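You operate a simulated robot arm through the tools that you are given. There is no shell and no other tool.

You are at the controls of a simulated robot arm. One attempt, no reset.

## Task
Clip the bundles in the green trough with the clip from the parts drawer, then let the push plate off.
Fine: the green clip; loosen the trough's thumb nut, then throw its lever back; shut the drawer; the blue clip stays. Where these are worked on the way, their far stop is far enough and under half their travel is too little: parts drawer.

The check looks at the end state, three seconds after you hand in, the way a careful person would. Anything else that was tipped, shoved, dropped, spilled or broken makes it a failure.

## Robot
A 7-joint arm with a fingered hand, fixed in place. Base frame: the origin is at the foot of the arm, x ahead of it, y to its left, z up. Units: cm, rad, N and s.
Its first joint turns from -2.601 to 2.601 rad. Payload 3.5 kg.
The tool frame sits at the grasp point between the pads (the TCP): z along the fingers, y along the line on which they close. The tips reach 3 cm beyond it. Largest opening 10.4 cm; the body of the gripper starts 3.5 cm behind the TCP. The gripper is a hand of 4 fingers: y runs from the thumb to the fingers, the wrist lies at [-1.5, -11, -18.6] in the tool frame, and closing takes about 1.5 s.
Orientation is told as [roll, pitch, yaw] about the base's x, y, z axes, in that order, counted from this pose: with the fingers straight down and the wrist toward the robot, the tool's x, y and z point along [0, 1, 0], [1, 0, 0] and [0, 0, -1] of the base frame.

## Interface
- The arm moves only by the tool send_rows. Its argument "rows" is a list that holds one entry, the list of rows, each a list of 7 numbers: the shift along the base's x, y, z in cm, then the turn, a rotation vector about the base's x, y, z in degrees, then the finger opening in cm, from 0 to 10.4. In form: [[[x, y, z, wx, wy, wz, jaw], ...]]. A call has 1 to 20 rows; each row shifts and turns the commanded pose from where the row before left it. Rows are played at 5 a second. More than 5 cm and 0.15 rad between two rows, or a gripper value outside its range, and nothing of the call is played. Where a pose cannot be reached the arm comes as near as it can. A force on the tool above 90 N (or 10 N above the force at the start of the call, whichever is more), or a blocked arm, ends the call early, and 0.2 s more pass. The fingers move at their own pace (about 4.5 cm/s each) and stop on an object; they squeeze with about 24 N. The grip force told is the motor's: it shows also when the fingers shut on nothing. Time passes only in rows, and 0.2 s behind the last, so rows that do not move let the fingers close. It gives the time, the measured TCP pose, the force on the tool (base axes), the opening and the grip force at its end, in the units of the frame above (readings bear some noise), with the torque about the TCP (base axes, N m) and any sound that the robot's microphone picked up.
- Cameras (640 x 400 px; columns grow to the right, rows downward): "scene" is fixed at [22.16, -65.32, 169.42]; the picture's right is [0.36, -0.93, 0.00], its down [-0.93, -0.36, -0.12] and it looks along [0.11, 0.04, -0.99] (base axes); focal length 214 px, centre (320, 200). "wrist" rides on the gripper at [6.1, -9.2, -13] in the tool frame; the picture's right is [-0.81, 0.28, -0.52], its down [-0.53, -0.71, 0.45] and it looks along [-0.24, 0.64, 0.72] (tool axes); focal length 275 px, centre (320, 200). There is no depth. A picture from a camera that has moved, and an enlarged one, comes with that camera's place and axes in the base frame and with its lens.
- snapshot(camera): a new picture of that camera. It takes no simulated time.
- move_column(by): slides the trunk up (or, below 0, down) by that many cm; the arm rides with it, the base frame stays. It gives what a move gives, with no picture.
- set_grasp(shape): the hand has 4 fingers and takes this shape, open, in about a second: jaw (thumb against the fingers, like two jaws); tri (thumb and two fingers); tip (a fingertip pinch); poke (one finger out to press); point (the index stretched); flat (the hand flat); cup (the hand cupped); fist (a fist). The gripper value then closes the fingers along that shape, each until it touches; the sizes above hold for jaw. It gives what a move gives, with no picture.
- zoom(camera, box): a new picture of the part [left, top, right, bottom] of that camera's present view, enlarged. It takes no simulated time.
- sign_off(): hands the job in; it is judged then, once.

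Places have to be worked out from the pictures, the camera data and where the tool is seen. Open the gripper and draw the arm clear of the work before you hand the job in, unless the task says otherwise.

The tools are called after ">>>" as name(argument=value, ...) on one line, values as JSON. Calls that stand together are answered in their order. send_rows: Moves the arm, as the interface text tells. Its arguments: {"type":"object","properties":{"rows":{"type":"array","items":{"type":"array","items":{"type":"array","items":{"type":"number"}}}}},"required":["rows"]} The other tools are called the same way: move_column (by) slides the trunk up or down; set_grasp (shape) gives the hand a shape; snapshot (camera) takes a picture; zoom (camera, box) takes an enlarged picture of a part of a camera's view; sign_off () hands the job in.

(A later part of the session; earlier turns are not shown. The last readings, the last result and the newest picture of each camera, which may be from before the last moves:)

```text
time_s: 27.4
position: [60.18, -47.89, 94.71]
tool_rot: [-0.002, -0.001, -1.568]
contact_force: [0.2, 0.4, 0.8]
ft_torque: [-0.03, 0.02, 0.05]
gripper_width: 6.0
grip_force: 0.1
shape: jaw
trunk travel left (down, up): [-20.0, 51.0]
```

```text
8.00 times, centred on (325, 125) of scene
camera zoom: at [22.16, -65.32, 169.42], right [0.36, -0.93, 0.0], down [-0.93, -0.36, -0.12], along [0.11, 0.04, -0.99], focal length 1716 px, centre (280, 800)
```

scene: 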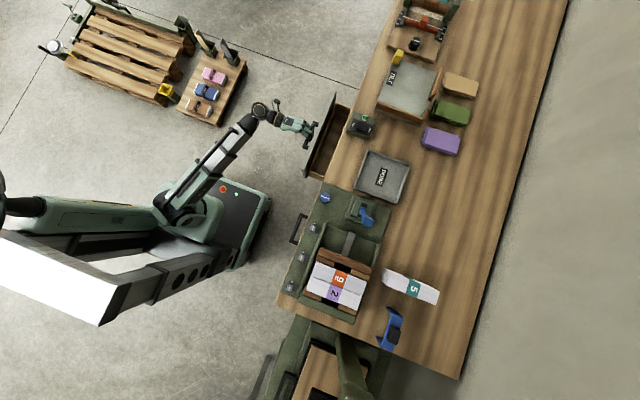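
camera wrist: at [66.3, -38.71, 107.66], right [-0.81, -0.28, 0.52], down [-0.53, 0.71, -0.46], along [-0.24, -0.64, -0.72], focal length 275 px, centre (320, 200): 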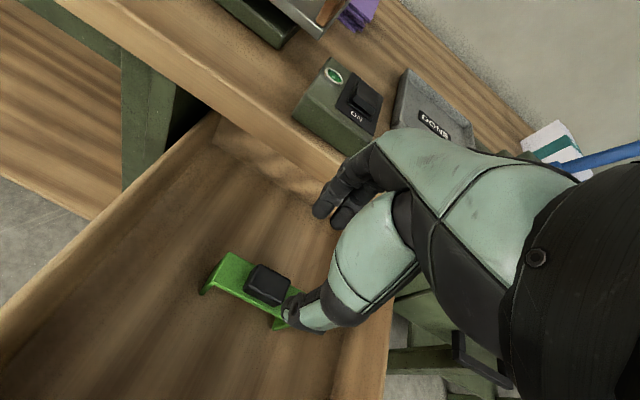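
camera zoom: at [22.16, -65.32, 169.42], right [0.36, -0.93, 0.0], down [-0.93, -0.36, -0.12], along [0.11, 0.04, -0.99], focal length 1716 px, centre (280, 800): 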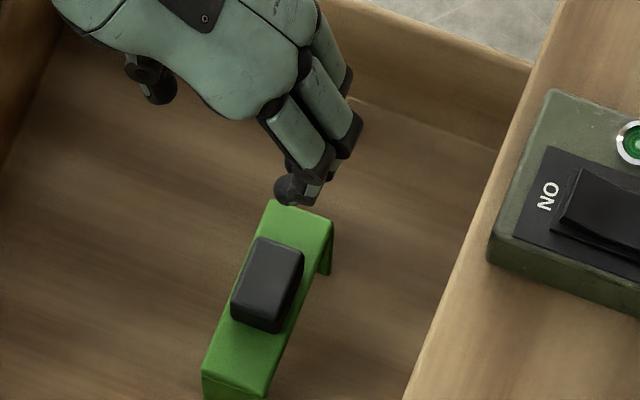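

The block measures about 4.1×2.4 cm, centred at (58.7,−50.15), top z≈78.9, with the clip spanning x≈53.4–64. I move over it and partway down with a 5 cm opening.

>>> send_rows(rows=[[[-0.75, -1.13, 0, 0, 0, 0, 5], [-0.73, -1.13, 0, 0, 0, 0, 5], [0, 0, -2.5, 0, 0, 0, 5], [0, 0, -2.5, 0, 0, 0, 5], [0, 0, -2.5, 0, 0, 0, 5], [0, 0, -2.2, 0, 0, 0, 5], [0, 0, 0, 0, 0, 0, 5]]])

>>> zoom(camera="wrist", box=[220, 130, 460, 330])

>>> zoom(camera="scene", box=[290, 90, 350, 150])

```text
time_s: 29.0
position: [58.67, -50.2, 84.83]
tool_rot: [0.001, -0.001, -1.571]
contact_force: [0.6, -0.4, -0.5]
ft_torque: [-0.02, -0.01, -0.02]
gripper_width: 5.04
grip_force: 0.1
shape: jaw
trunk travel left (down, up): [-20.0, 51.0]
```

```text
2.00 times, centred on (340, 230) of wrist
camera zoom: at [64.78, -41.21, 97.89], right [-0.81, -0.28, 0.52], down [-0.53, 0.71, -0.45], along [-0.24, -0.64, -0.72], focal length 551 px, centre (280, 140)
```

zoom: 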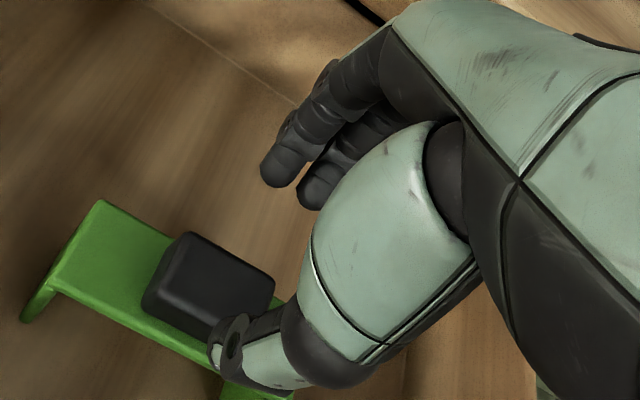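

```text
6.67 times, centred on (320, 120) of scene
camera zoom: at [22.16, -65.32, 169.42], right [0.36, -0.93, 0.0], down [-0.93, -0.36, -0.12], along [0.11, 0.04, -0.99], focal length 1430 px, centre (320, 733)
```

zoom: 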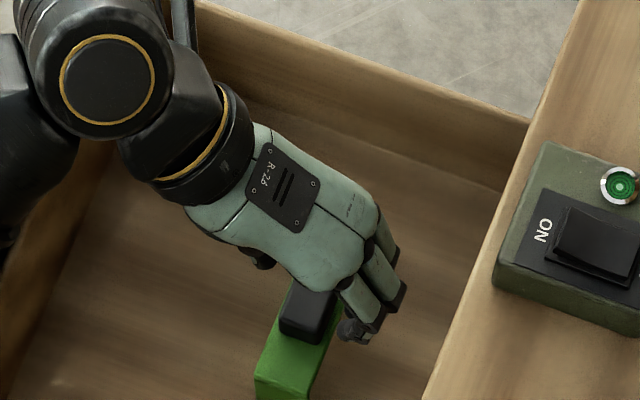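

The thumb and fingertips straddle the block's line in y, with the thumb at x≈58.8. I lower to z≈80, leaving the tips just above the bridge.

>>> send_rows(rows=[[[0, 0, -1.5, 0, 0, 0, 5], [0, 0, -1.5, 0, 0, 0, 5], [0, 0, -1.0, 0, 0, 0, 5], [0, 0, -0.8, 0, 0, 0, 5], [0, 0, 0, 0, 0, 0, 5]]])

>>> zoom(camera="wrist", box=[220, 130, 460, 330])

```text
time_s: 30.2
position: [58.73, -50.1, 80.1]
tool_rot: [0.001, 0.001, -1.569]
contact_force: [0.6, -0.4, -0.4]
ft_torque: [0.01, -0.03, 0.02]
gripper_width: 5.02
grip_force: 0.0
shape: jaw
trunk travel left (down, up): [-20.0, 51.0]
```

```text
2.00 times, centred on (340, 230) of wrist
camera zoom: at [64.8, -41.08, 93.17], right [-0.81, -0.28, 0.52], down [-0.53, 0.71, -0.45], along [-0.24, -0.64, -0.72], focal length 551 px, centre (280, 140)
```

zoom: 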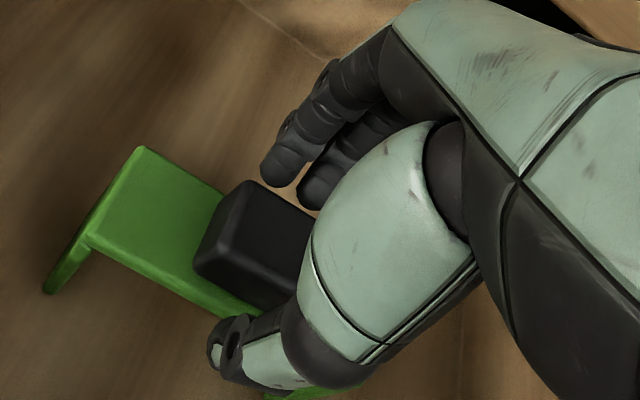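

The bridge top checks out at z≈76.4 and the tips are about 0.6 cm above it. I lower slightly and close on the block.

>>> send_rows(rows=[[[0, 0, -0.2, 0, 0, 0, 4], [0, 0, 0, 0, 0, 0, 0], [0, 0, 0, 0, 0, 0, 0], [0, 0, 0, 0, 0, 0, 0], [0, 0, 0, 0, 0, 0, 0], [0, 0, 0, 0, 0, 0, 0], [0, 0, 0, 0, 0, 0, 0], [0, 0, 0, 0, 0, 0, 0]]])

>>> zoom(camera="wrist", box=[220, 130, 460, 330])

```text
time_s: 32.0
position: [58.64, -50.13, 79.96]
tool_rot: [-0.002, -0.001, -1.57]
contact_force: [-0.1, 0.4, 0.5]
ft_torque: [-0.05, 0.01, -0.01]
gripper_width: 2.61
grip_force: 24.0
shape: jaw
trunk travel left (down, up): [-20.0, 51.0]
```

```text
2.00 times, centred on (340, 230) of wrist
camera zoom: at [64.82, -41.06, 92.99], right [-0.81, -0.28, 0.52], down [-0.53, 0.71, -0.45], along [-0.24, -0.64, -0.72], focal length 551 px, centre (280, 140)
```

zoom: 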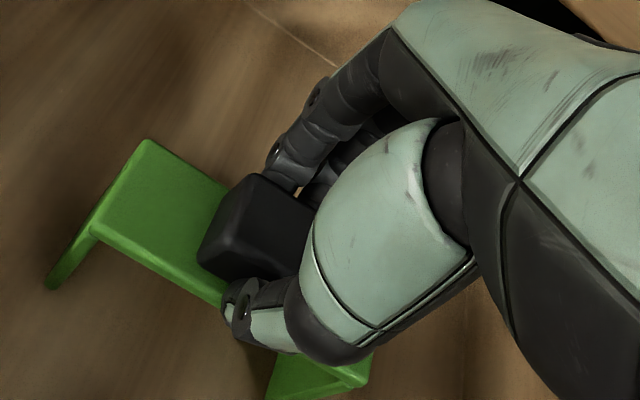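

Gripped at 2.6 cm with 24 N. I lift slowly and check that the clip comes up level.

>>> send_rows(rows=[[[0, 0, 0.8, 0, 0, 0, 0], [0, 0, 1.2, 0, 0, 0, 0], [0, 0, 2, 0, 0, 0, 0], [0, 0, 3, 0, 0, 0, 0], [0, 0, 3, 0, 0, 0, 0], [0, 0, 0, 0, 0, 0, 0]]])

>>> snapshot(camera="wrist")

>>> zoom(camera="scene", box=[290, 80, 370, 150])

```text
time_s: 33.4
position: [58.69, -50.15, 90.05]
tool_rot: [-0.001, 0.0, -1.57]
contact_force: [0.0, -0.5, -0.3]
ft_torque: [0.0, 0.02, -0.01]
gripper_width: 2.54
grip_force: 24.3
shape: jaw
trunk travel left (down, up): [-20.0, 51.0]
```

```text
taken
camera wrist: at [64.9, -41.09, 103.01], right [-0.81, -0.28, 0.52], down [-0.53, 0.71, -0.45], along [-0.24, -0.64, -0.72], focal length 275 px, centre (320, 200)
```

wrist: 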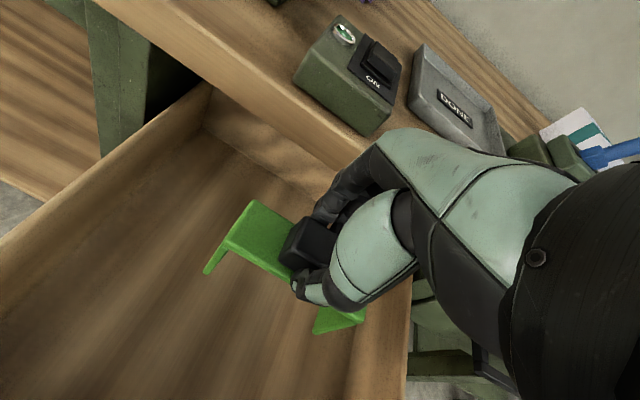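

```text
5.71 times, centred on (330, 115) of scene
camera zoom: at [22.16, -65.32, 169.42], right [0.36, -0.93, 0.0], down [-0.93, -0.36, -0.12], along [0.11, 0.04, -0.99], focal length 1226 px, centre (263, 686)
```

zoom: 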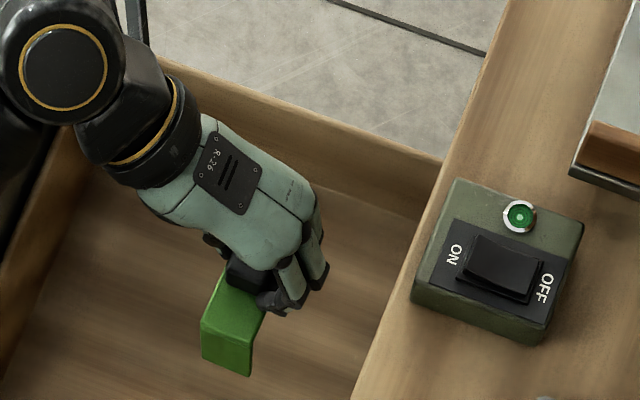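

The clip hangs level in the grip. I raise the column 25 cm so it will clear the bench items on the way to the trough.

>>> move_column(by=25)

>>> snapshot(camera="scene")

>>> snapshot(camera="wrist")

```text
time_s: 36.0
position: [58.82, -50.12, 114.98]
tool_rot: [0.001, 0.0, -1.57]
contact_force: [0.3, 0.0, -0.1]
ft_torque: [-0.04, 0.01, 0.0]
gripper_width: 2.56
grip_force: 24.2
shape: jaw
trunk travel left (down, up): [-45.0, 26.0]
```

```text
taken
```

scene: 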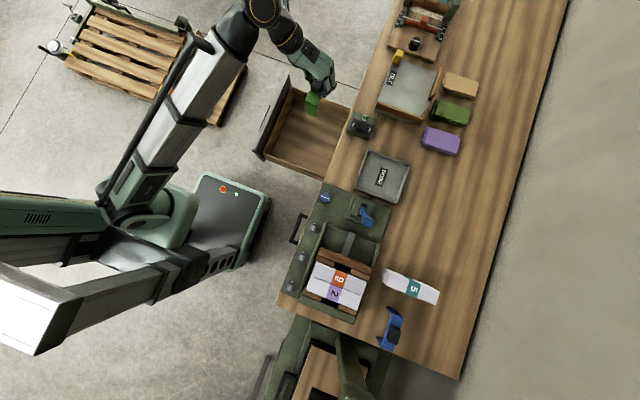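

```text
taken
camera wrist: at [64.91, -41.1, 127.99], right [-0.81, -0.28, 0.52], down [-0.53, 0.71, -0.45], along [-0.24, -0.64, -0.72], focal length 275 px, centre (320, 200)
```

wrist: 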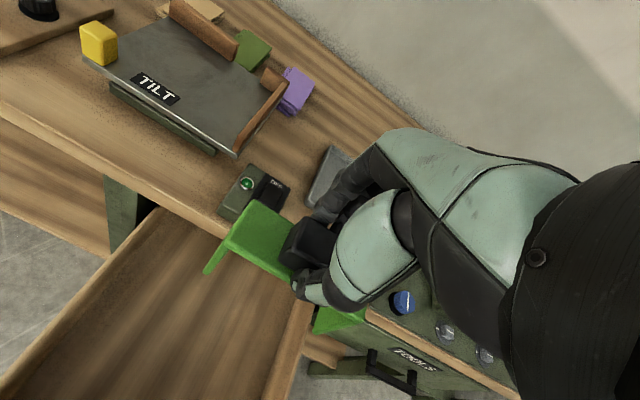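

All clear. I carry the clip along the front of the bench toward x≈10, staying in front of the lever.

>>> send_rows(rows=[[[-3.8, -0.6, 0, 0, 0, 0, 0], [-4.1, -0.6, 0, 0, 0, 0, 0], [-4.1, -0.6, 0, 0, 0, 0, 0], [-4.1, -0.6, 0, 0, 0, 0, 0], [-4.1, -0.6, 0, 0, 0, 0, 0], [-4.1, -0.6, 0, 0, 0, 0, 0], [-4.1, -0.6, 0, 0, 0, 0, 0], [-4.1, -0.6, 0, 0, 0, 0, 0], [-4.1, -0.6, 0, 0, 0, 0, 0], [-4.1, -0.6, 0, 0, 0, 0, 0], [-4.1, -0.6, 0, 0, 0, 0, 0]]])

>>> snapshot(camera="wrist")

>>> snapshot(camera="scene")

```text
time_s: 38.4
position: [13.67, -56.94, 114.92]
tool_rot: [-0.002, -0.001, -1.568]
contact_force: [-0.1, 0.0, -1.4]
ft_torque: [-0.02, -0.01, -0.04]
gripper_width: 2.54
grip_force: 24.3
shape: jaw
trunk travel left (down, up): [-45.0, 26.0]
```

```text
taken
camera wrist: at [19.92, -47.82, 127.95], right [-0.81, -0.28, 0.52], down [-0.53, 0.71, -0.45], along [-0.24, -0.64, -0.72], focal length 275 px, centre (320, 200)
```

wrist: 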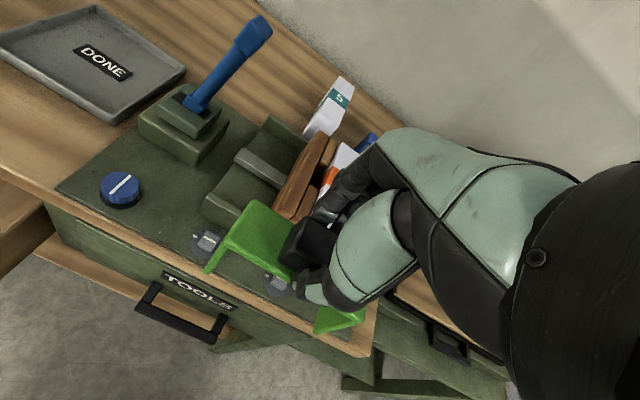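

```text
taken
```

scene: 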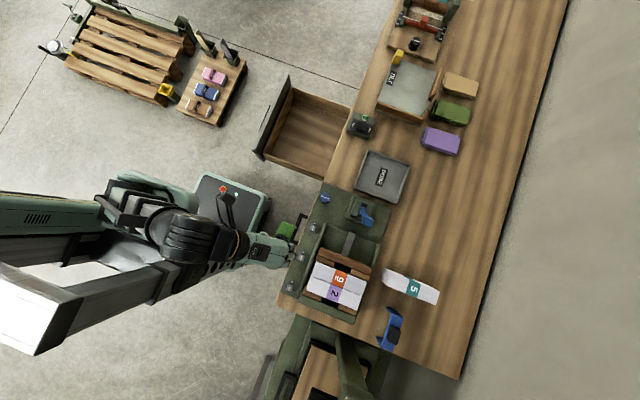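

From the earlier views I get the bundle labels at (8.9,−77.0) and (4.4,−77.1), tops at z≈101, so the pair's centre is about (6.75,−77). I raise slightly and move over the pair while staying high.

>>> send_rows(rows=[[[0, 0, 2, 0, 0, 0, 0], [0, 0, 2, 0, 0, 0, 0], [-1.4, -4, 0, 0, 0, 0, 0], [-1.4, -4, 0, 0, 0, 0, 0], [-1.4, -4, 0, 0, 0, 0, 0], [-1.4, -4, 0, 0, 0, 0, 0], [-1.3, -4, 0, 0, 0, 0, 0], [0, 0, 0, 0, 0, 0, 0]]])

>>> snapshot(camera="wrist")

>>> snapshot(camera="scene")

```text
time_s: 40.2
position: [7.03, -77.05, 119.01]
tool_rot: [-0.002, 0.001, -1.572]
contact_force: [-0.1, 0.1, -1.9]
ft_torque: [-0.03, 0.02, 0.0]
gripper_width: 2.54
grip_force: 24.2
shape: jaw
trunk travel left (down, up): [-45.0, 26.0]
```

```text
taken
camera wrist: at [13.21, -67.92, 132.03], right [-0.81, -0.28, 0.52], down [-0.53, 0.71, -0.45], along [-0.24, -0.64, -0.72], focal length 275 px, centre (320, 200)
```

wrist: 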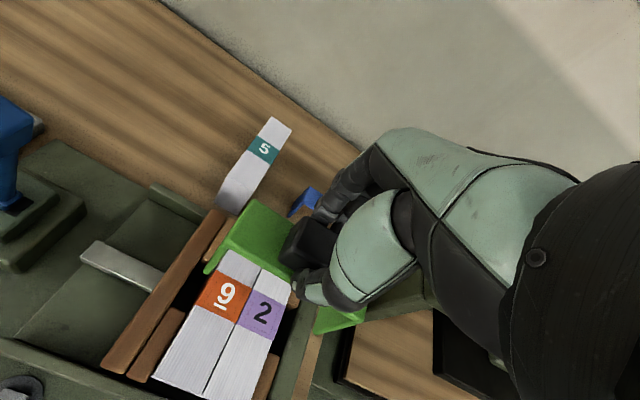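

```text
taken
```

scene: 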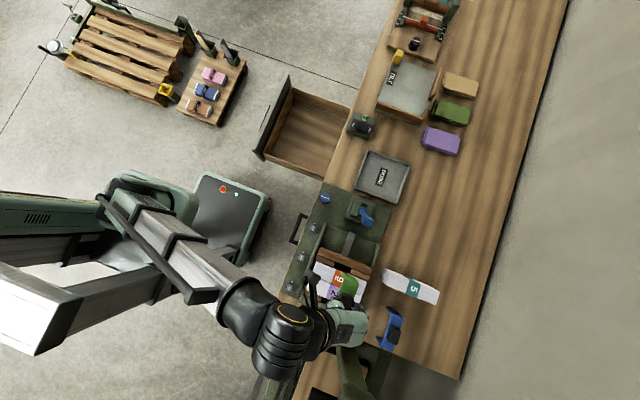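

The view shows the labels clearly beneath the clip. I zoom in to measure the pair's edges against the clip.

>>> zoom(camera="wrist", box=[100, 180, 380, 400])

>>> zoom(camera="scene", box=[290, 230, 410, 330])

```text
1.82 times, centred on (240, 290) of wrist
camera zoom: at [13.21, -67.92, 132.03], right [-0.81, -0.28, 0.52], down [-0.53, 0.71, -0.45], along [-0.24, -0.64, -0.72], focal length 500 px, centre (466, 36)
```

zoom: 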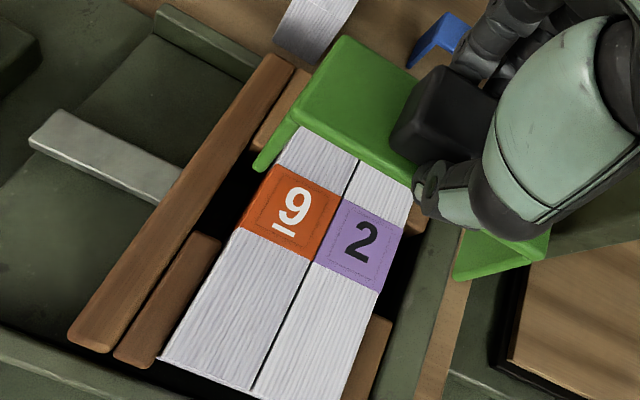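

```text
4.00 times, centred on (350, 280) of scene
camera zoom: at [22.16, -65.32, 169.42], right [0.36, -0.93, 0.0], down [-0.93, -0.36, -0.12], along [0.11, 0.04, -0.99], focal length 858 px, centre (200, -120)
```

zoom: 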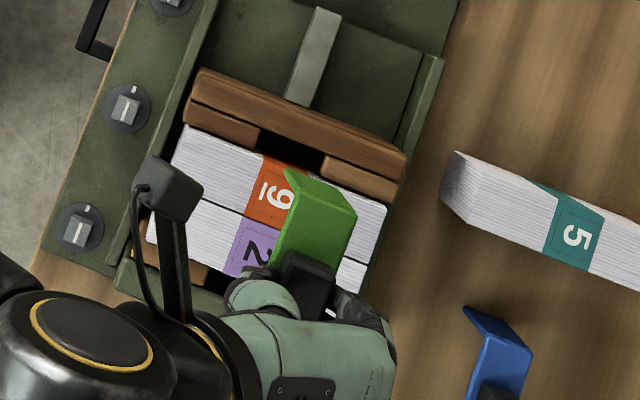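

I zoom tighter on the clip's two legs to establish its true extents relative to the grip.

>>> zoom(camera="wrist", box=[190, 180, 370, 350])

>>> zoom(camera="wrist", box=[290, 260, 390, 350])

>>> zoom(camera="wrist", box=[190, 190, 280, 280])

```text
2.35 times, centred on (280, 265) of wrist
camera zoom: at [13.21, -67.92, 132.03], right [-0.81, -0.28, 0.52], down [-0.53, 0.71, -0.45], along [-0.24, -0.64, -0.72], focal length 648 px, centre (414, 47)
```

zoom: 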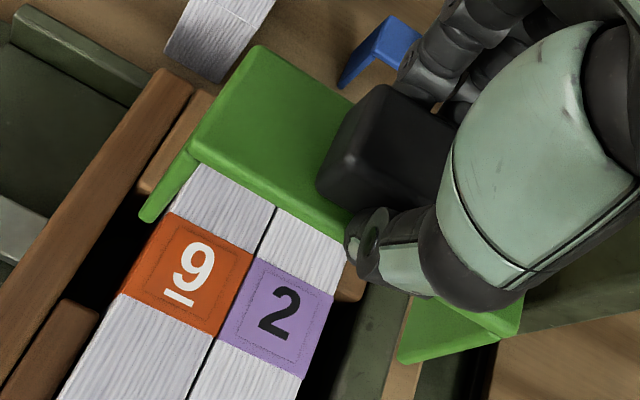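

```text
4.44 times, centred on (340, 305) of wrist
camera zoom: at [13.21, -67.92, 132.03], right [-0.81, -0.28, 0.52], down [-0.53, 0.71, -0.45], along [-0.24, -0.64, -0.72], focal length 1224 px, centre (231, -267)
```

zoom: 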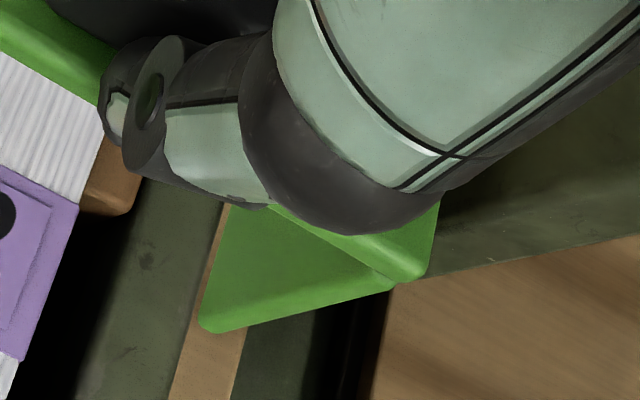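

```text
4.44 times, centred on (235, 235) of wrist
camera zoom: at [13.21, -67.92, 132.03], right [-0.81, -0.28, 0.52], down [-0.53, 0.71, -0.45], along [-0.24, -0.64, -0.72], focal length 1224 px, centre (698, 44)
```

zoom: 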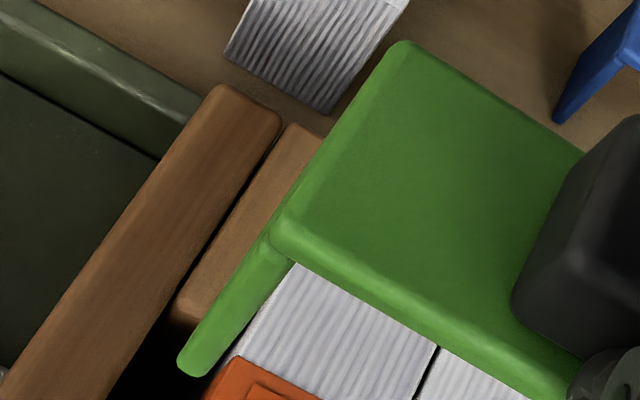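

The clip spans x≈1.6–12.4 (centred on the TCP, inner gap about 9.8), and the pair spans about 2.5–11.15 (8.7 wide). The notch and labels are centred at y≈−76.4, so I shift by (−0.2,+0.75) and lower to just above the bundles.

>>> send_rows(rows=[[[-0.2, 0.75, 0, 0, 0, 0, 0], [0, 0, -1.5, 0, 0, 0, 0], [0, 0, -1.5, 0, 0, 0, 0], [0, 0, -1.5, 0, 0, 0, 0], [0, 0, 0, 0, 0, 0, 0]]])

>>> zoom(camera="wrist", box=[130, 160, 390, 360])

>>> zoom(camera="scene", box=[290, 230, 410, 330])

```text
time_s: 41.4
position: [6.92, -76.14, 114.41]
tool_rot: [0.001, 0.0, -1.572]
contact_force: [-0.3, -0.8, -0.8]
ft_torque: [0.0, 0.02, 0.03]
gripper_width: 2.55
grip_force: 24.1
shape: jaw
trunk travel left (down, up): [-45.0, 26.0]
```

```text
2.00 times, centred on (260, 260) of wrist
camera zoom: at [13.03, -67.04, 127.49], right [-0.81, -0.28, 0.52], down [-0.53, 0.71, -0.46], along [-0.24, -0.64, -0.72], focal length 551 px, centre (440, 80)
```

zoom: 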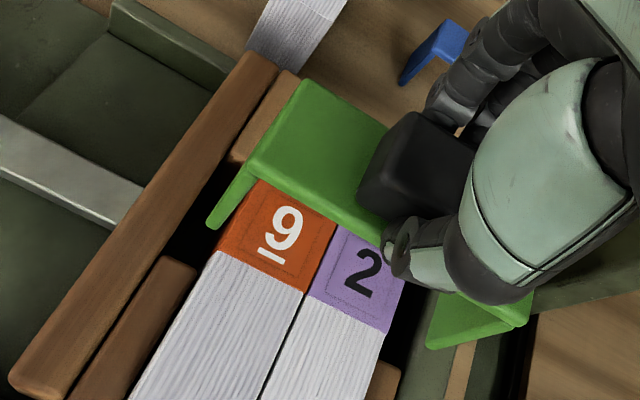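

```text
4.00 times, centred on (350, 280) of scene
camera zoom: at [22.16, -65.32, 169.42], right [0.36, -0.93, 0.0], down [-0.93, -0.36, -0.12], along [0.11, 0.04, -0.99], focal length 858 px, centre (200, -120)
```

zoom: 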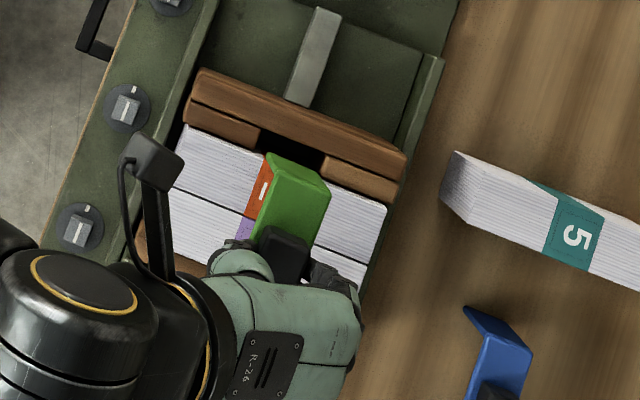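

The clip is centred in y on the labels; in x the pair centre is about 6.72 and the clip is at 6.92. I shift −0.15 and descend slowly, watching for early contact.

>>> send_rows(rows=[[[-0.15, -0.05, 0, 0, 0, 0, 0], [0, 0, -0.8, 0, 0, 0, 0], [0, 0, -0.8, 0, 0, 0, 0], [0, 0, -0.8, 0, 0, 0, 0], [0, 0, -0.6, 0, 0, 0, 0], [0, 0, 0, 0, 0, 0, 0]]])

>>> zoom(camera="wrist", box=[130, 160, 390, 360])

>>> zoom(camera="scene", box=[310, 245, 390, 315])

```text
time_s: 42.8
position: [6.77, -76.19, 111.49]
tool_rot: [-0.001, -0.002, -1.572]
contact_force: [0.3, -0.3, -0.4]
ft_torque: [-0.01, -0.02, 0.0]
gripper_width: 2.56
grip_force: 24.0
shape: jaw
trunk travel left (down, up): [-45.0, 26.0]
```

```text
2.00 times, centred on (260, 260) of wrist
camera zoom: at [12.88, -66.97, 124.61], right [-0.81, -0.28, 0.52], down [-0.53, 0.71, -0.46], along [-0.24, -0.64, -0.72], focal length 551 px, centre (440, 80)
```

zoom: 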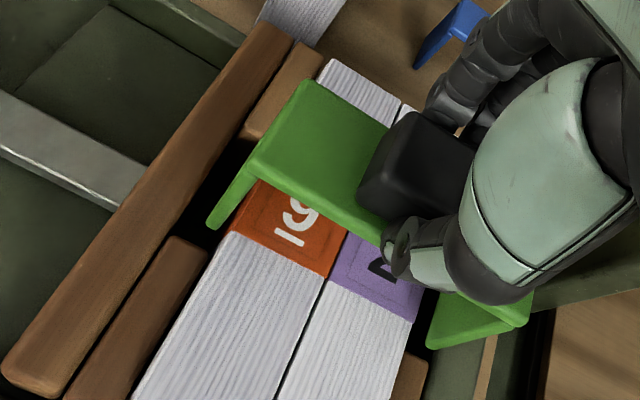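

```text
5.71 times, centred on (350, 280) of scene
camera zoom: at [22.16, -65.32, 169.42], right [0.36, -0.93, 0.0], down [-0.93, -0.36, -0.12], along [0.11, 0.04, -0.99], focal length 1226 px, centre (149, -257)
```

zoom: 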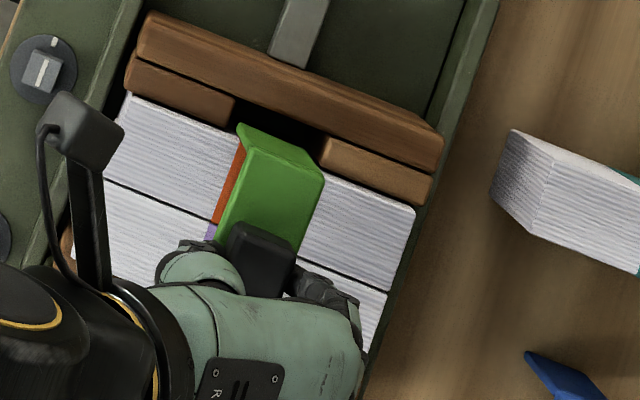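

Both legs are outside the pair and inside the notches with no contact. I continue down in small steps.

>>> send_rows(rows=[[[0.05, 0, -0.6, 0, 0, 0, 0], [0, 0, -0.6, 0, 0, 0, 0], [0, 0, -0.6, 0, 0, 0, 0], [0, 0, -0.6, 0, 0, 0, 0], [0, 0, -0.6, 0, 0, 0, 0], [0, 0, 0, 0, 0, 0, 0]]])

>>> zoom(camera="wrist", box=[130, 160, 390, 360])

>>> zoom(camera="scene", box=[310, 245, 390, 315])

```text
time_s: 44.2
position: [7.15, -75.88, 108.86]
tool_rot: [-0.002, -0.007, -1.566]
contact_force: [18.9, -5.6, 39.8]
ft_torque: [0.1, 0.15, 0.32]
gripper_width: 2.77
grip_force: 24.1
shape: jaw
trunk travel left (down, up): [-45.0, 26.0]
```

```text
2.00 times, centred on (260, 260) of wrist
camera zoom: at [13.18, -66.73, 121.88], right [-0.81, -0.27, 0.52], down [-0.53, 0.71, -0.46], along [-0.24, -0.65, -0.72], focal length 551 px, centre (440, 80)
```

zoom: 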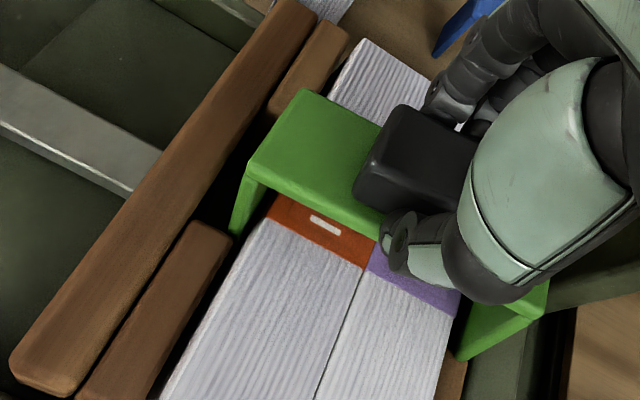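

```text
5.71 times, centred on (350, 280) of scene
camera zoom: at [22.16, -65.32, 169.42], right [0.36, -0.93, 0.0], down [-0.93, -0.36, -0.12], along [0.11, 0.04, -0.99], focal length 1226 px, centre (149, -257)
```

zoom: 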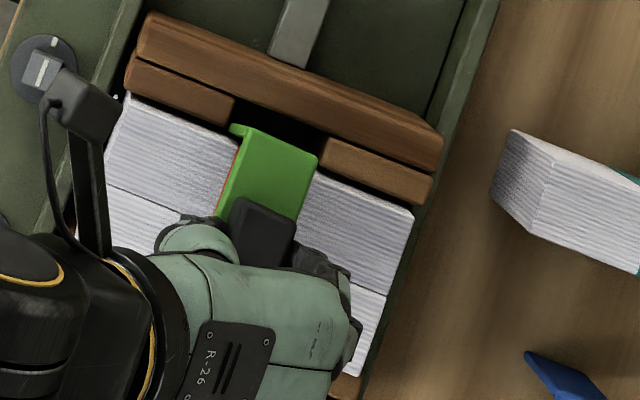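

At z≈108.9 there is 40 N up and 19 N in +x. By the torque, the contact is at the bottom of the −x leg, which has probably met the end wall or block. I back up out of contact and re-measure the clip's tilt in the grip before trying again further to +x.

>>> send_rows(rows=[[[0, 0, 0.6, 0, 0, 0, 0], [0, 0, 1.2, 0, 0, 0, 0], [0, 0, 1.6, 0, 0, 0, 0], [0, 0, 1.6, 0, 0, 0, 0], [0, 0, 0, 0, 0, 0, 0]]])

>>> zoom(camera="wrist", box=[130, 160, 390, 360])

>>> zoom(camera="wrist", box=[290, 260, 390, 350])

>>> zoom(camera="wrist", box=[210, 190, 330, 290])

```text
time_s: 45.4
position: [6.75, -76.01, 113.44]
tool_rot: [0.001, 0.0, -1.57]
contact_force: [-0.2, 0.0, -1.0]
ft_torque: [0.03, -0.03, 0.01]
gripper_width: 2.64
grip_force: 24.1
shape: jaw
trunk travel left (down, up): [-45.0, 26.0]
```

```text
2.00 times, centred on (260, 260) of wrist
camera zoom: at [12.92, -67.03, 126.49], right [-0.81, -0.28, 0.52], down [-0.53, 0.71, -0.45], along [-0.24, -0.64, -0.72], focal length 551 px, centre (440, 80)
```

zoom: 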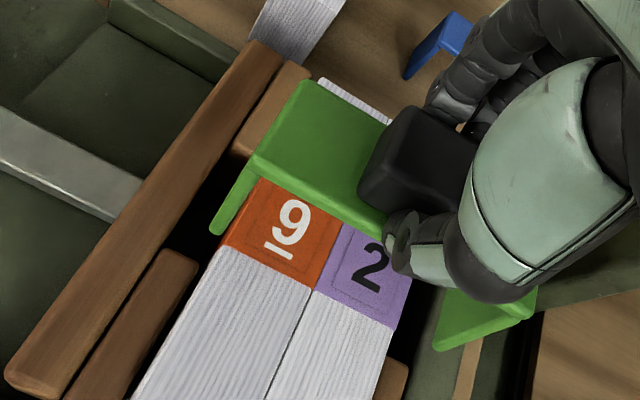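

```text
4.44 times, centred on (340, 305) of wrist
camera zoom: at [12.92, -67.03, 126.49], right [-0.81, -0.28, 0.52], down [-0.53, 0.71, -0.45], along [-0.24, -0.64, -0.72], focal length 1224 px, centre (231, -267)
```

zoom: 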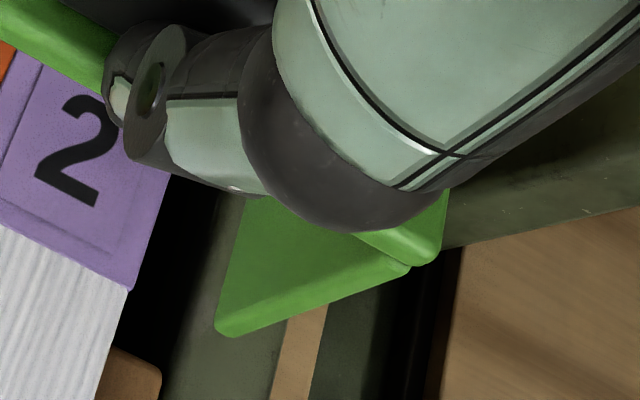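

```text
4.00 times, centred on (270, 240) of wrist
camera zoom: at [12.92, -67.03, 126.49], right [-0.81, -0.28, 0.52], down [-0.53, 0.71, -0.45], along [-0.24, -0.64, -0.72], focal length 1101 px, centre (520, 40)
```

zoom: 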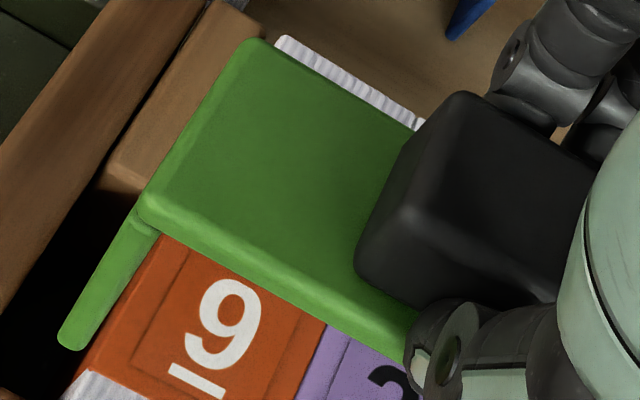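

Working it through, the contact was at the −x leg's +y corner, on the brown block at the edge of its notch. That notch runs y≈−79.5 to −74.2, so its centre is about −76.8. I shift the clip by (+0.3,−0.6), straighten it slightly, lower to just above, and look again.

>>> send_rows(rows=[[[0.3, -0.6, 0, -1, -1, 0, 0], [0, 0, -0.8, 0, 0, 0, 0], [0, 0, -0.8, 0, 0, 0, 0], [0, 0, -0.7, 0, 0, 0, 0], [0, 0, 0, 0, 0, 0, 0]]])

>>> zoom(camera="wrist", box=[130, 160, 390, 360])

>>> zoom(camera="wrist", box=[290, 250, 390, 350])

>>> zoom(camera="scene", box=[310, 245, 390, 315])

```text
time_s: 46.6
position: [6.98, -76.79, 111.21]
tool_rot: [0.018, -0.018, -1.571]
contact_force: [0.9, 0.0, -1.2]
ft_torque: [0.01, -0.02, -0.01]
gripper_width: 2.66
grip_force: 24.0
shape: jaw
trunk travel left (down, up): [-45.0, 26.0]
```

```text
2.00 times, centred on (260, 260) of wrist
camera zoom: at [12.92, -67.43, 124.12], right [-0.82, -0.27, 0.51], down [-0.53, 0.7, -0.48], along [-0.23, -0.66, -0.72], focal length 551 px, centre (440, 80)
```

zoom: 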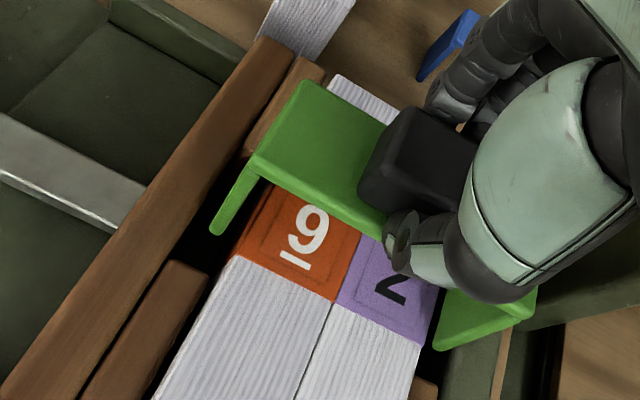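

```text
4.00 times, centred on (340, 300) of wrist
camera zoom: at [12.92, -67.43, 124.12], right [-0.82, -0.27, 0.51], down [-0.53, 0.7, -0.48], along [-0.23, -0.66, -0.72], focal length 1101 px, centre (240, -200)
```

zoom: 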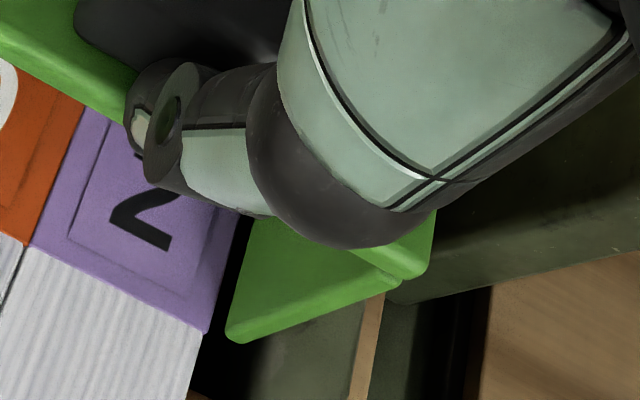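

```text
5.71 times, centred on (350, 280) of scene
camera zoom: at [22.16, -65.32, 169.42], right [0.36, -0.93, 0.0], down [-0.93, -0.36, -0.12], along [0.11, 0.04, -0.99], focal length 1226 px, centre (149, -257)
```

zoom: 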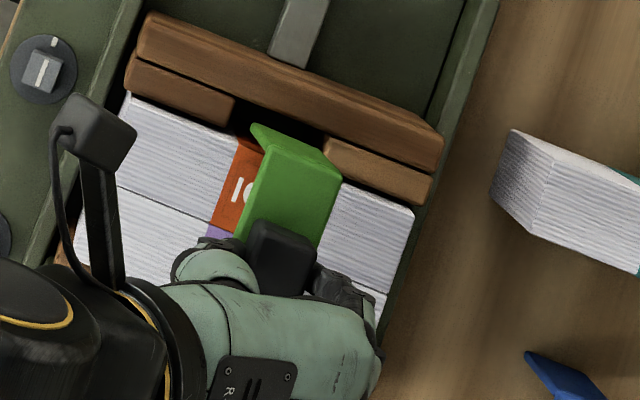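

Now both legs sit inside the notches in y (about 0.7 cm margin), and in x the gaps are about 0.8 (+x) and 0.4 (−x). I shift −0.15 in x and descend in small steps.

>>> send_rows(rows=[[[-0.15, -0.05, -0.4, 0, 0, 0, 0], [0, 0, -0.5, 0, 0, 0, 0], [0, 0, -0.5, 0, 0, 0, 0], [0, 0, -0.5, 0, 0, 0, 0], [0, 0, -0.5, 0, 0, 0, 0], [0, 0, 0, 0, 0, 0, 0]]])

>>> zoom(camera="wrist", box=[130, 160, 390, 360])

```text
time_s: 48.0
position: [6.75, -76.79, 108.73]
tool_rot: [0.017, -0.016, -1.571]
contact_force: [-0.3, -0.2, -0.9]
ft_torque: [-0.03, -0.01, 0.02]
gripper_width: 2.65
grip_force: 24.2
shape: jaw
trunk travel left (down, up): [-45.0, 26.0]
```

```text
2.00 times, centred on (260, 260) of wrist
camera zoom: at [12.77, -67.44, 121.74], right [-0.82, -0.27, 0.51], down [-0.53, 0.7, -0.48], along [-0.23, -0.66, -0.72], focal length 551 px, centre (440, 80)
```

zoom: 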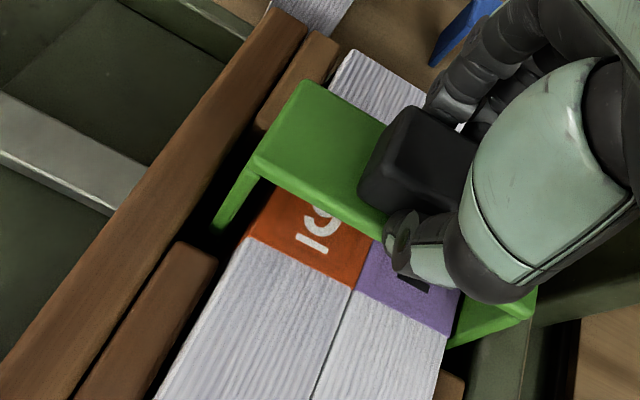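

No contact where it jammed before, and the −x leg is now going down past the bundle edge. I continue down.

>>> send_rows(rows=[[[0, 0, -0.5, 0, 0, 0, 0], [0, 0, -0.5, 0, 0, 0, 0], [0, 0, -0.5, 0, 0, 0, 0], [0, 0, -0.5, 0, 0, 0, 0], [0, 0, 0, 0, 0, 0, 0]]])

>>> zoom(camera="wrist", box=[130, 160, 390, 360])

>>> zoom(camera="scene", box=[310, 245, 390, 315])

```text
time_s: 49.2
position: [6.89, -76.81, 106.72]
tool_rot: [0.018, -0.016, -1.57]
contact_force: [0.2, -0.7, -1.0]
ft_torque: [0.0, -0.01, 0.0]
gripper_width: 2.67
grip_force: 24.3
shape: jaw
trunk travel left (down, up): [-45.0, 26.0]
```

```text
2.00 times, centred on (260, 260) of wrist
camera zoom: at [12.79, -67.46, 119.77], right [-0.82, -0.27, 0.51], down [-0.53, 0.71, -0.48], along [-0.23, -0.66, -0.72], focal length 551 px, centre (440, 80)
```

zoom: 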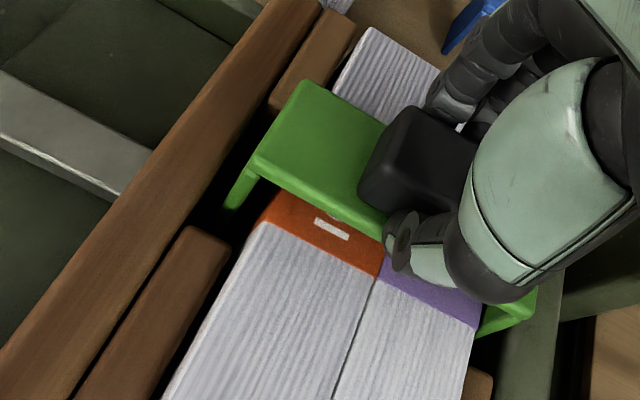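

```text
5.71 times, centred on (350, 280) of scene
camera zoom: at [22.16, -65.32, 169.42], right [0.36, -0.93, 0.0], down [-0.93, -0.36, -0.12], along [0.11, 0.04, -0.99], focal length 1226 px, centre (149, -257)
```

zoom: 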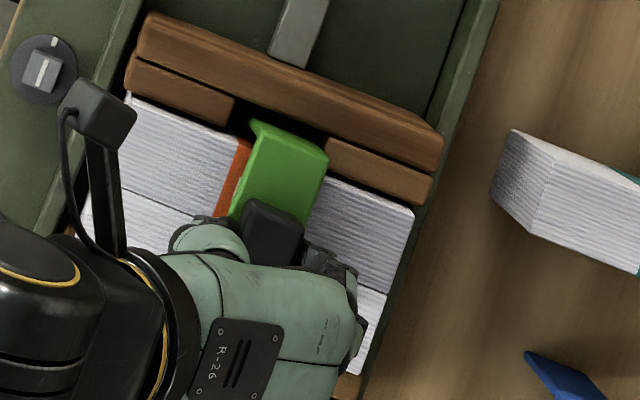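

Still free. I keep lowering until the bridge seats on the bundle tops.

>>> send_rows(rows=[[[0, 0, -0.4, 0, 0, 0, 0], [0, 0, -0.4, 0, 0, 0, 0], [0, 0, -0.4, 0, 0, 0, 0], [0, 0, -0.4, 0, 0, 0, 0], [0, 0, 0, 0, 0, 0, 0]]])

>>> zoom(camera="wrist", box=[130, 160, 390, 360])

>>> zoom(camera="scene", box=[310, 245, 390, 315])

```text
time_s: 50.4
position: [6.93, -76.71, 105.25]
tool_rot: [0.019, -0.02, -1.572]
contact_force: [-0.5, -2.1, 10.2]
ft_torque: [-0.27, 0.0, 0.02]
gripper_width: 2.7
grip_force: 24.3
shape: jaw
trunk travel left (down, up): [-45.0, 26.0]
```

```text
2.00 times, centred on (260, 260) of wrist
camera zoom: at [12.78, -67.36, 118.25], right [-0.82, -0.27, 0.51], down [-0.53, 0.7, -0.48], along [-0.23, -0.66, -0.72], focal length 551 px, centre (440, 80)
```

zoom: 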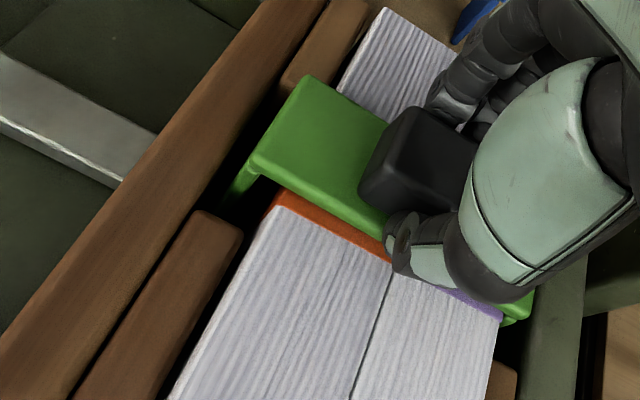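

```text
5.71 times, centred on (350, 280) of scene
camera zoom: at [22.16, -65.32, 169.42], right [0.36, -0.93, 0.0], down [-0.93, -0.36, -0.12], along [0.11, 0.04, -0.99], focal length 1226 px, centre (149, -257)
```

zoom: 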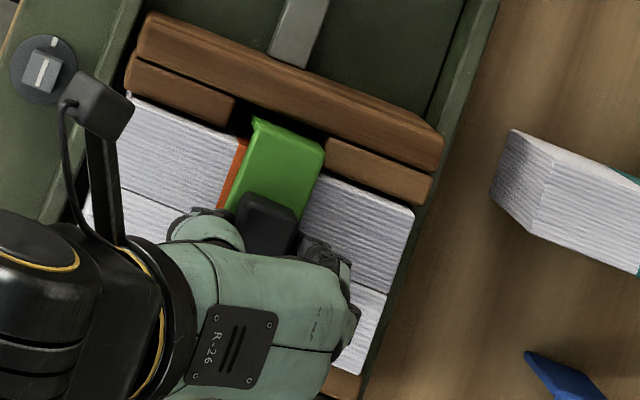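

First light contact (10 N up) at the expected seat height. I press a little further to seat it and listen for a click.

>>> send_rows(rows=[[[0, 0, -0.3, 0, 0, 0, 0], [0, 0, -0.3, 0, 0, 0, 0], [0, 0, 0, 0, 0, 0, 0]]])

>>> zoom(camera="wrist", box=[130, 160, 390, 360])

```text
time_s: 51.2
position: [6.94, -76.54, 105.11]
tool_rot: [0.018, -0.028, -1.57]
contact_force: [-2.7, -6.6, 57.5]
ft_torque: [-0.76, 0.04, -0.03]
gripper_width: 3.02
grip_force: 24.1
shape: jaw
trunk travel left (down, up): [-45.0, 26.0]
```

```text
2.00 times, centred on (260, 260) of wrist
camera zoom: at [12.8, -67.09, 118.03], right [-0.82, -0.26, 0.51], down [-0.52, 0.7, -0.49], along [-0.23, -0.67, -0.71], focal length 551 px, centre (440, 80)
```

zoom: 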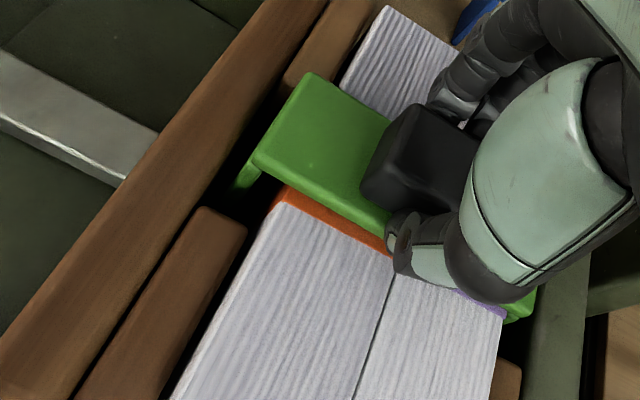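

Stiff contact at 57 N with no further travel, so the bridge is down on the bundles. I relieve the pressure, open the fingers and look at how the clip sits.

>>> send_rows(rows=[[[0, 0, 0.4, 0, 0, 0, 0], [0, 0, 0.2, 0, 0, 0, 1.5], [0, 0, 0, 0, 0, 0, 4.6], [0, 0, 0, 0, 0, 0, 4.6], [0, 0, 0, 0, 0, 0, 4.6], [0, 0, 0, 0, 0, 0, 4.6]]])

>>> zoom(camera="wrist", box=[130, 160, 390, 360])

>>> zoom(camera="scene", box=[310, 245, 390, 315])

```text
time_s: 52.6
position: [6.93, -76.64, 105.01]
tool_rot: [0.017, -0.014, -1.57]
contact_force: [0.2, -0.4, 0.4]
ft_torque: [-0.02, 0.03, -0.03]
gripper_width: 4.56
grip_force: 0.1
shape: jaw
trunk travel left (down, up): [-45.0, 26.0]
```

```text
2.00 times, centred on (260, 260) of wrist
camera zoom: at [12.79, -67.36, 118.03], right [-0.82, -0.27, 0.51], down [-0.53, 0.71, -0.47], along [-0.23, -0.66, -0.72], focal length 551 px, centre (440, 80)
```

zoom: 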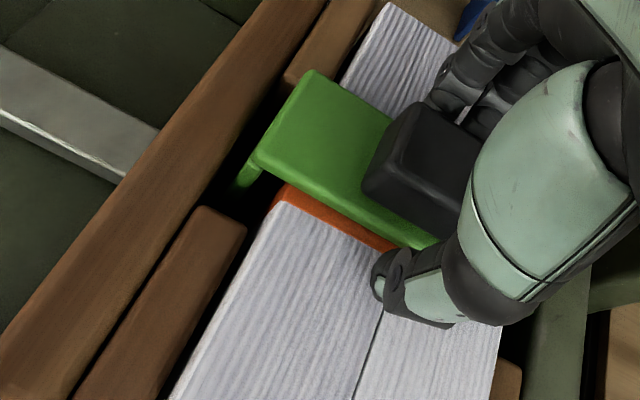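

```text
5.71 times, centred on (350, 280) of scene
camera zoom: at [22.16, -65.32, 169.42], right [0.36, -0.93, 0.0], down [-0.93, -0.36, -0.12], along [0.11, 0.04, -0.99], focal length 1226 px, centre (149, -257)
```

zoom: 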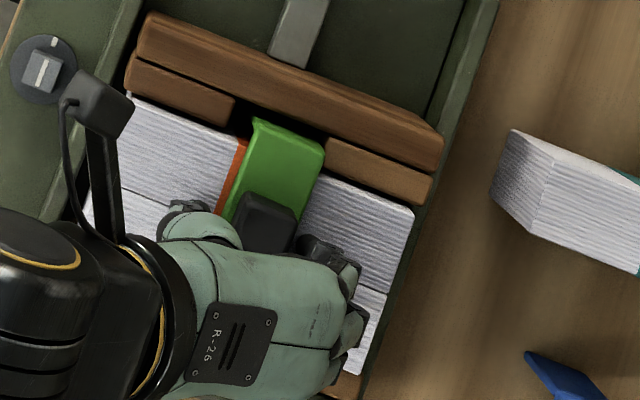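

The clip stays put and the fingers are free of the block. I lift straight up to see how it sits.

>>> send_rows(rows=[[[0, 0, 0.8, 0, 0, 0, 4.6], [0, 0, 1.2, 0, 0, 0, 4.6], [0, 0, 1.5, 0, 0, 0, 4.6], [0, 0, 2, 0, 0, 0, 4.6], [0, 0, 2.5, 1, 1, 0, 4.6], [0, 0, 3, 0, 0, 0, 4.6]]])

>>> snapshot(camera="wrist")

>>> zoom(camera="scene", box=[310, 245, 390, 315])

```text
time_s: 54.0
position: [6.83, -76.79, 116.16]
tool_rot: [0.0, 0.001, -1.571]
contact_force: [0.3, 0.7, -0.4]
ft_torque: [-0.01, 0.03, -0.01]
gripper_width: 4.57
grip_force: 0.1
shape: jaw
trunk travel left (down, up): [-45.0, 26.0]
```

```text
taken
camera wrist: at [12.92, -67.7, 129.22], right [-0.81, -0.28, 0.52], down [-0.53, 0.71, -0.45], along [-0.24, -0.64, -0.72], focal length 275 px, centre (320, 200)
```

wrist: 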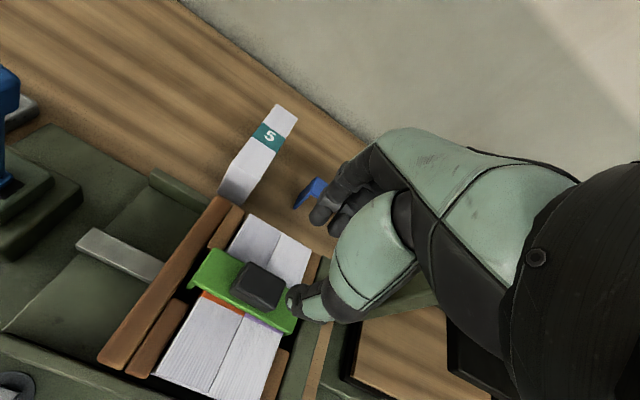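

```text
5.71 times, centred on (350, 280) of scene
camera zoom: at [22.16, -65.32, 169.42], right [0.36, -0.93, 0.0], down [-0.93, -0.36, -0.12], along [0.11, 0.04, -0.99], focal length 1226 px, centre (149, -257)
```

zoom: 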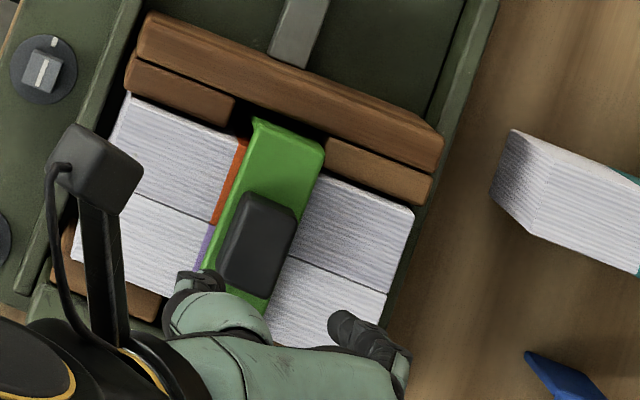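

The clip stays seated across both bundles. I zoom in to check that it lies flat and close on the tops.

>>> zoom(camera="wrist", box=[150, 200, 330, 370])

>>> zoom(camera="wrist", box=[180, 235, 310, 345])

```text
2.35 times, centred on (240, 285) of wrist
camera zoom: at [12.92, -67.7, 129.22], right [-0.81, -0.28, 0.52], down [-0.53, 0.71, -0.45], along [-0.24, -0.64, -0.72], focal length 648 px, centre (508, 0)
```

zoom: 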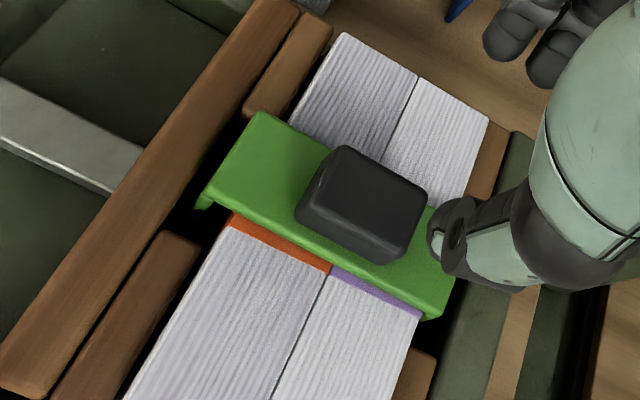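

```text
3.64 times, centred on (245, 290) of wrist
camera zoom: at [12.92, -67.7, 129.22], right [-0.81, -0.28, 0.52], down [-0.53, 0.71, -0.45], along [-0.24, -0.64, -0.72], focal length 1001 px, centre (593, -127)
```

zoom: 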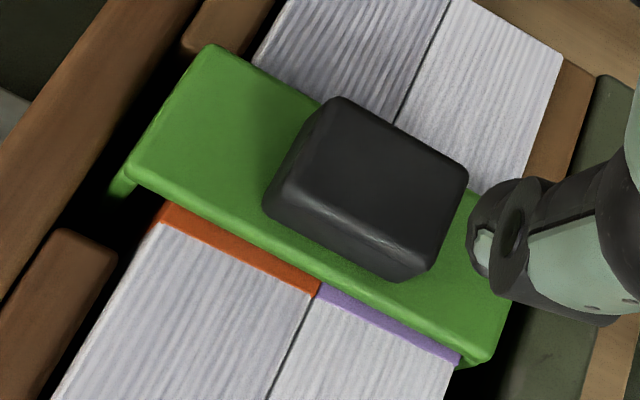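

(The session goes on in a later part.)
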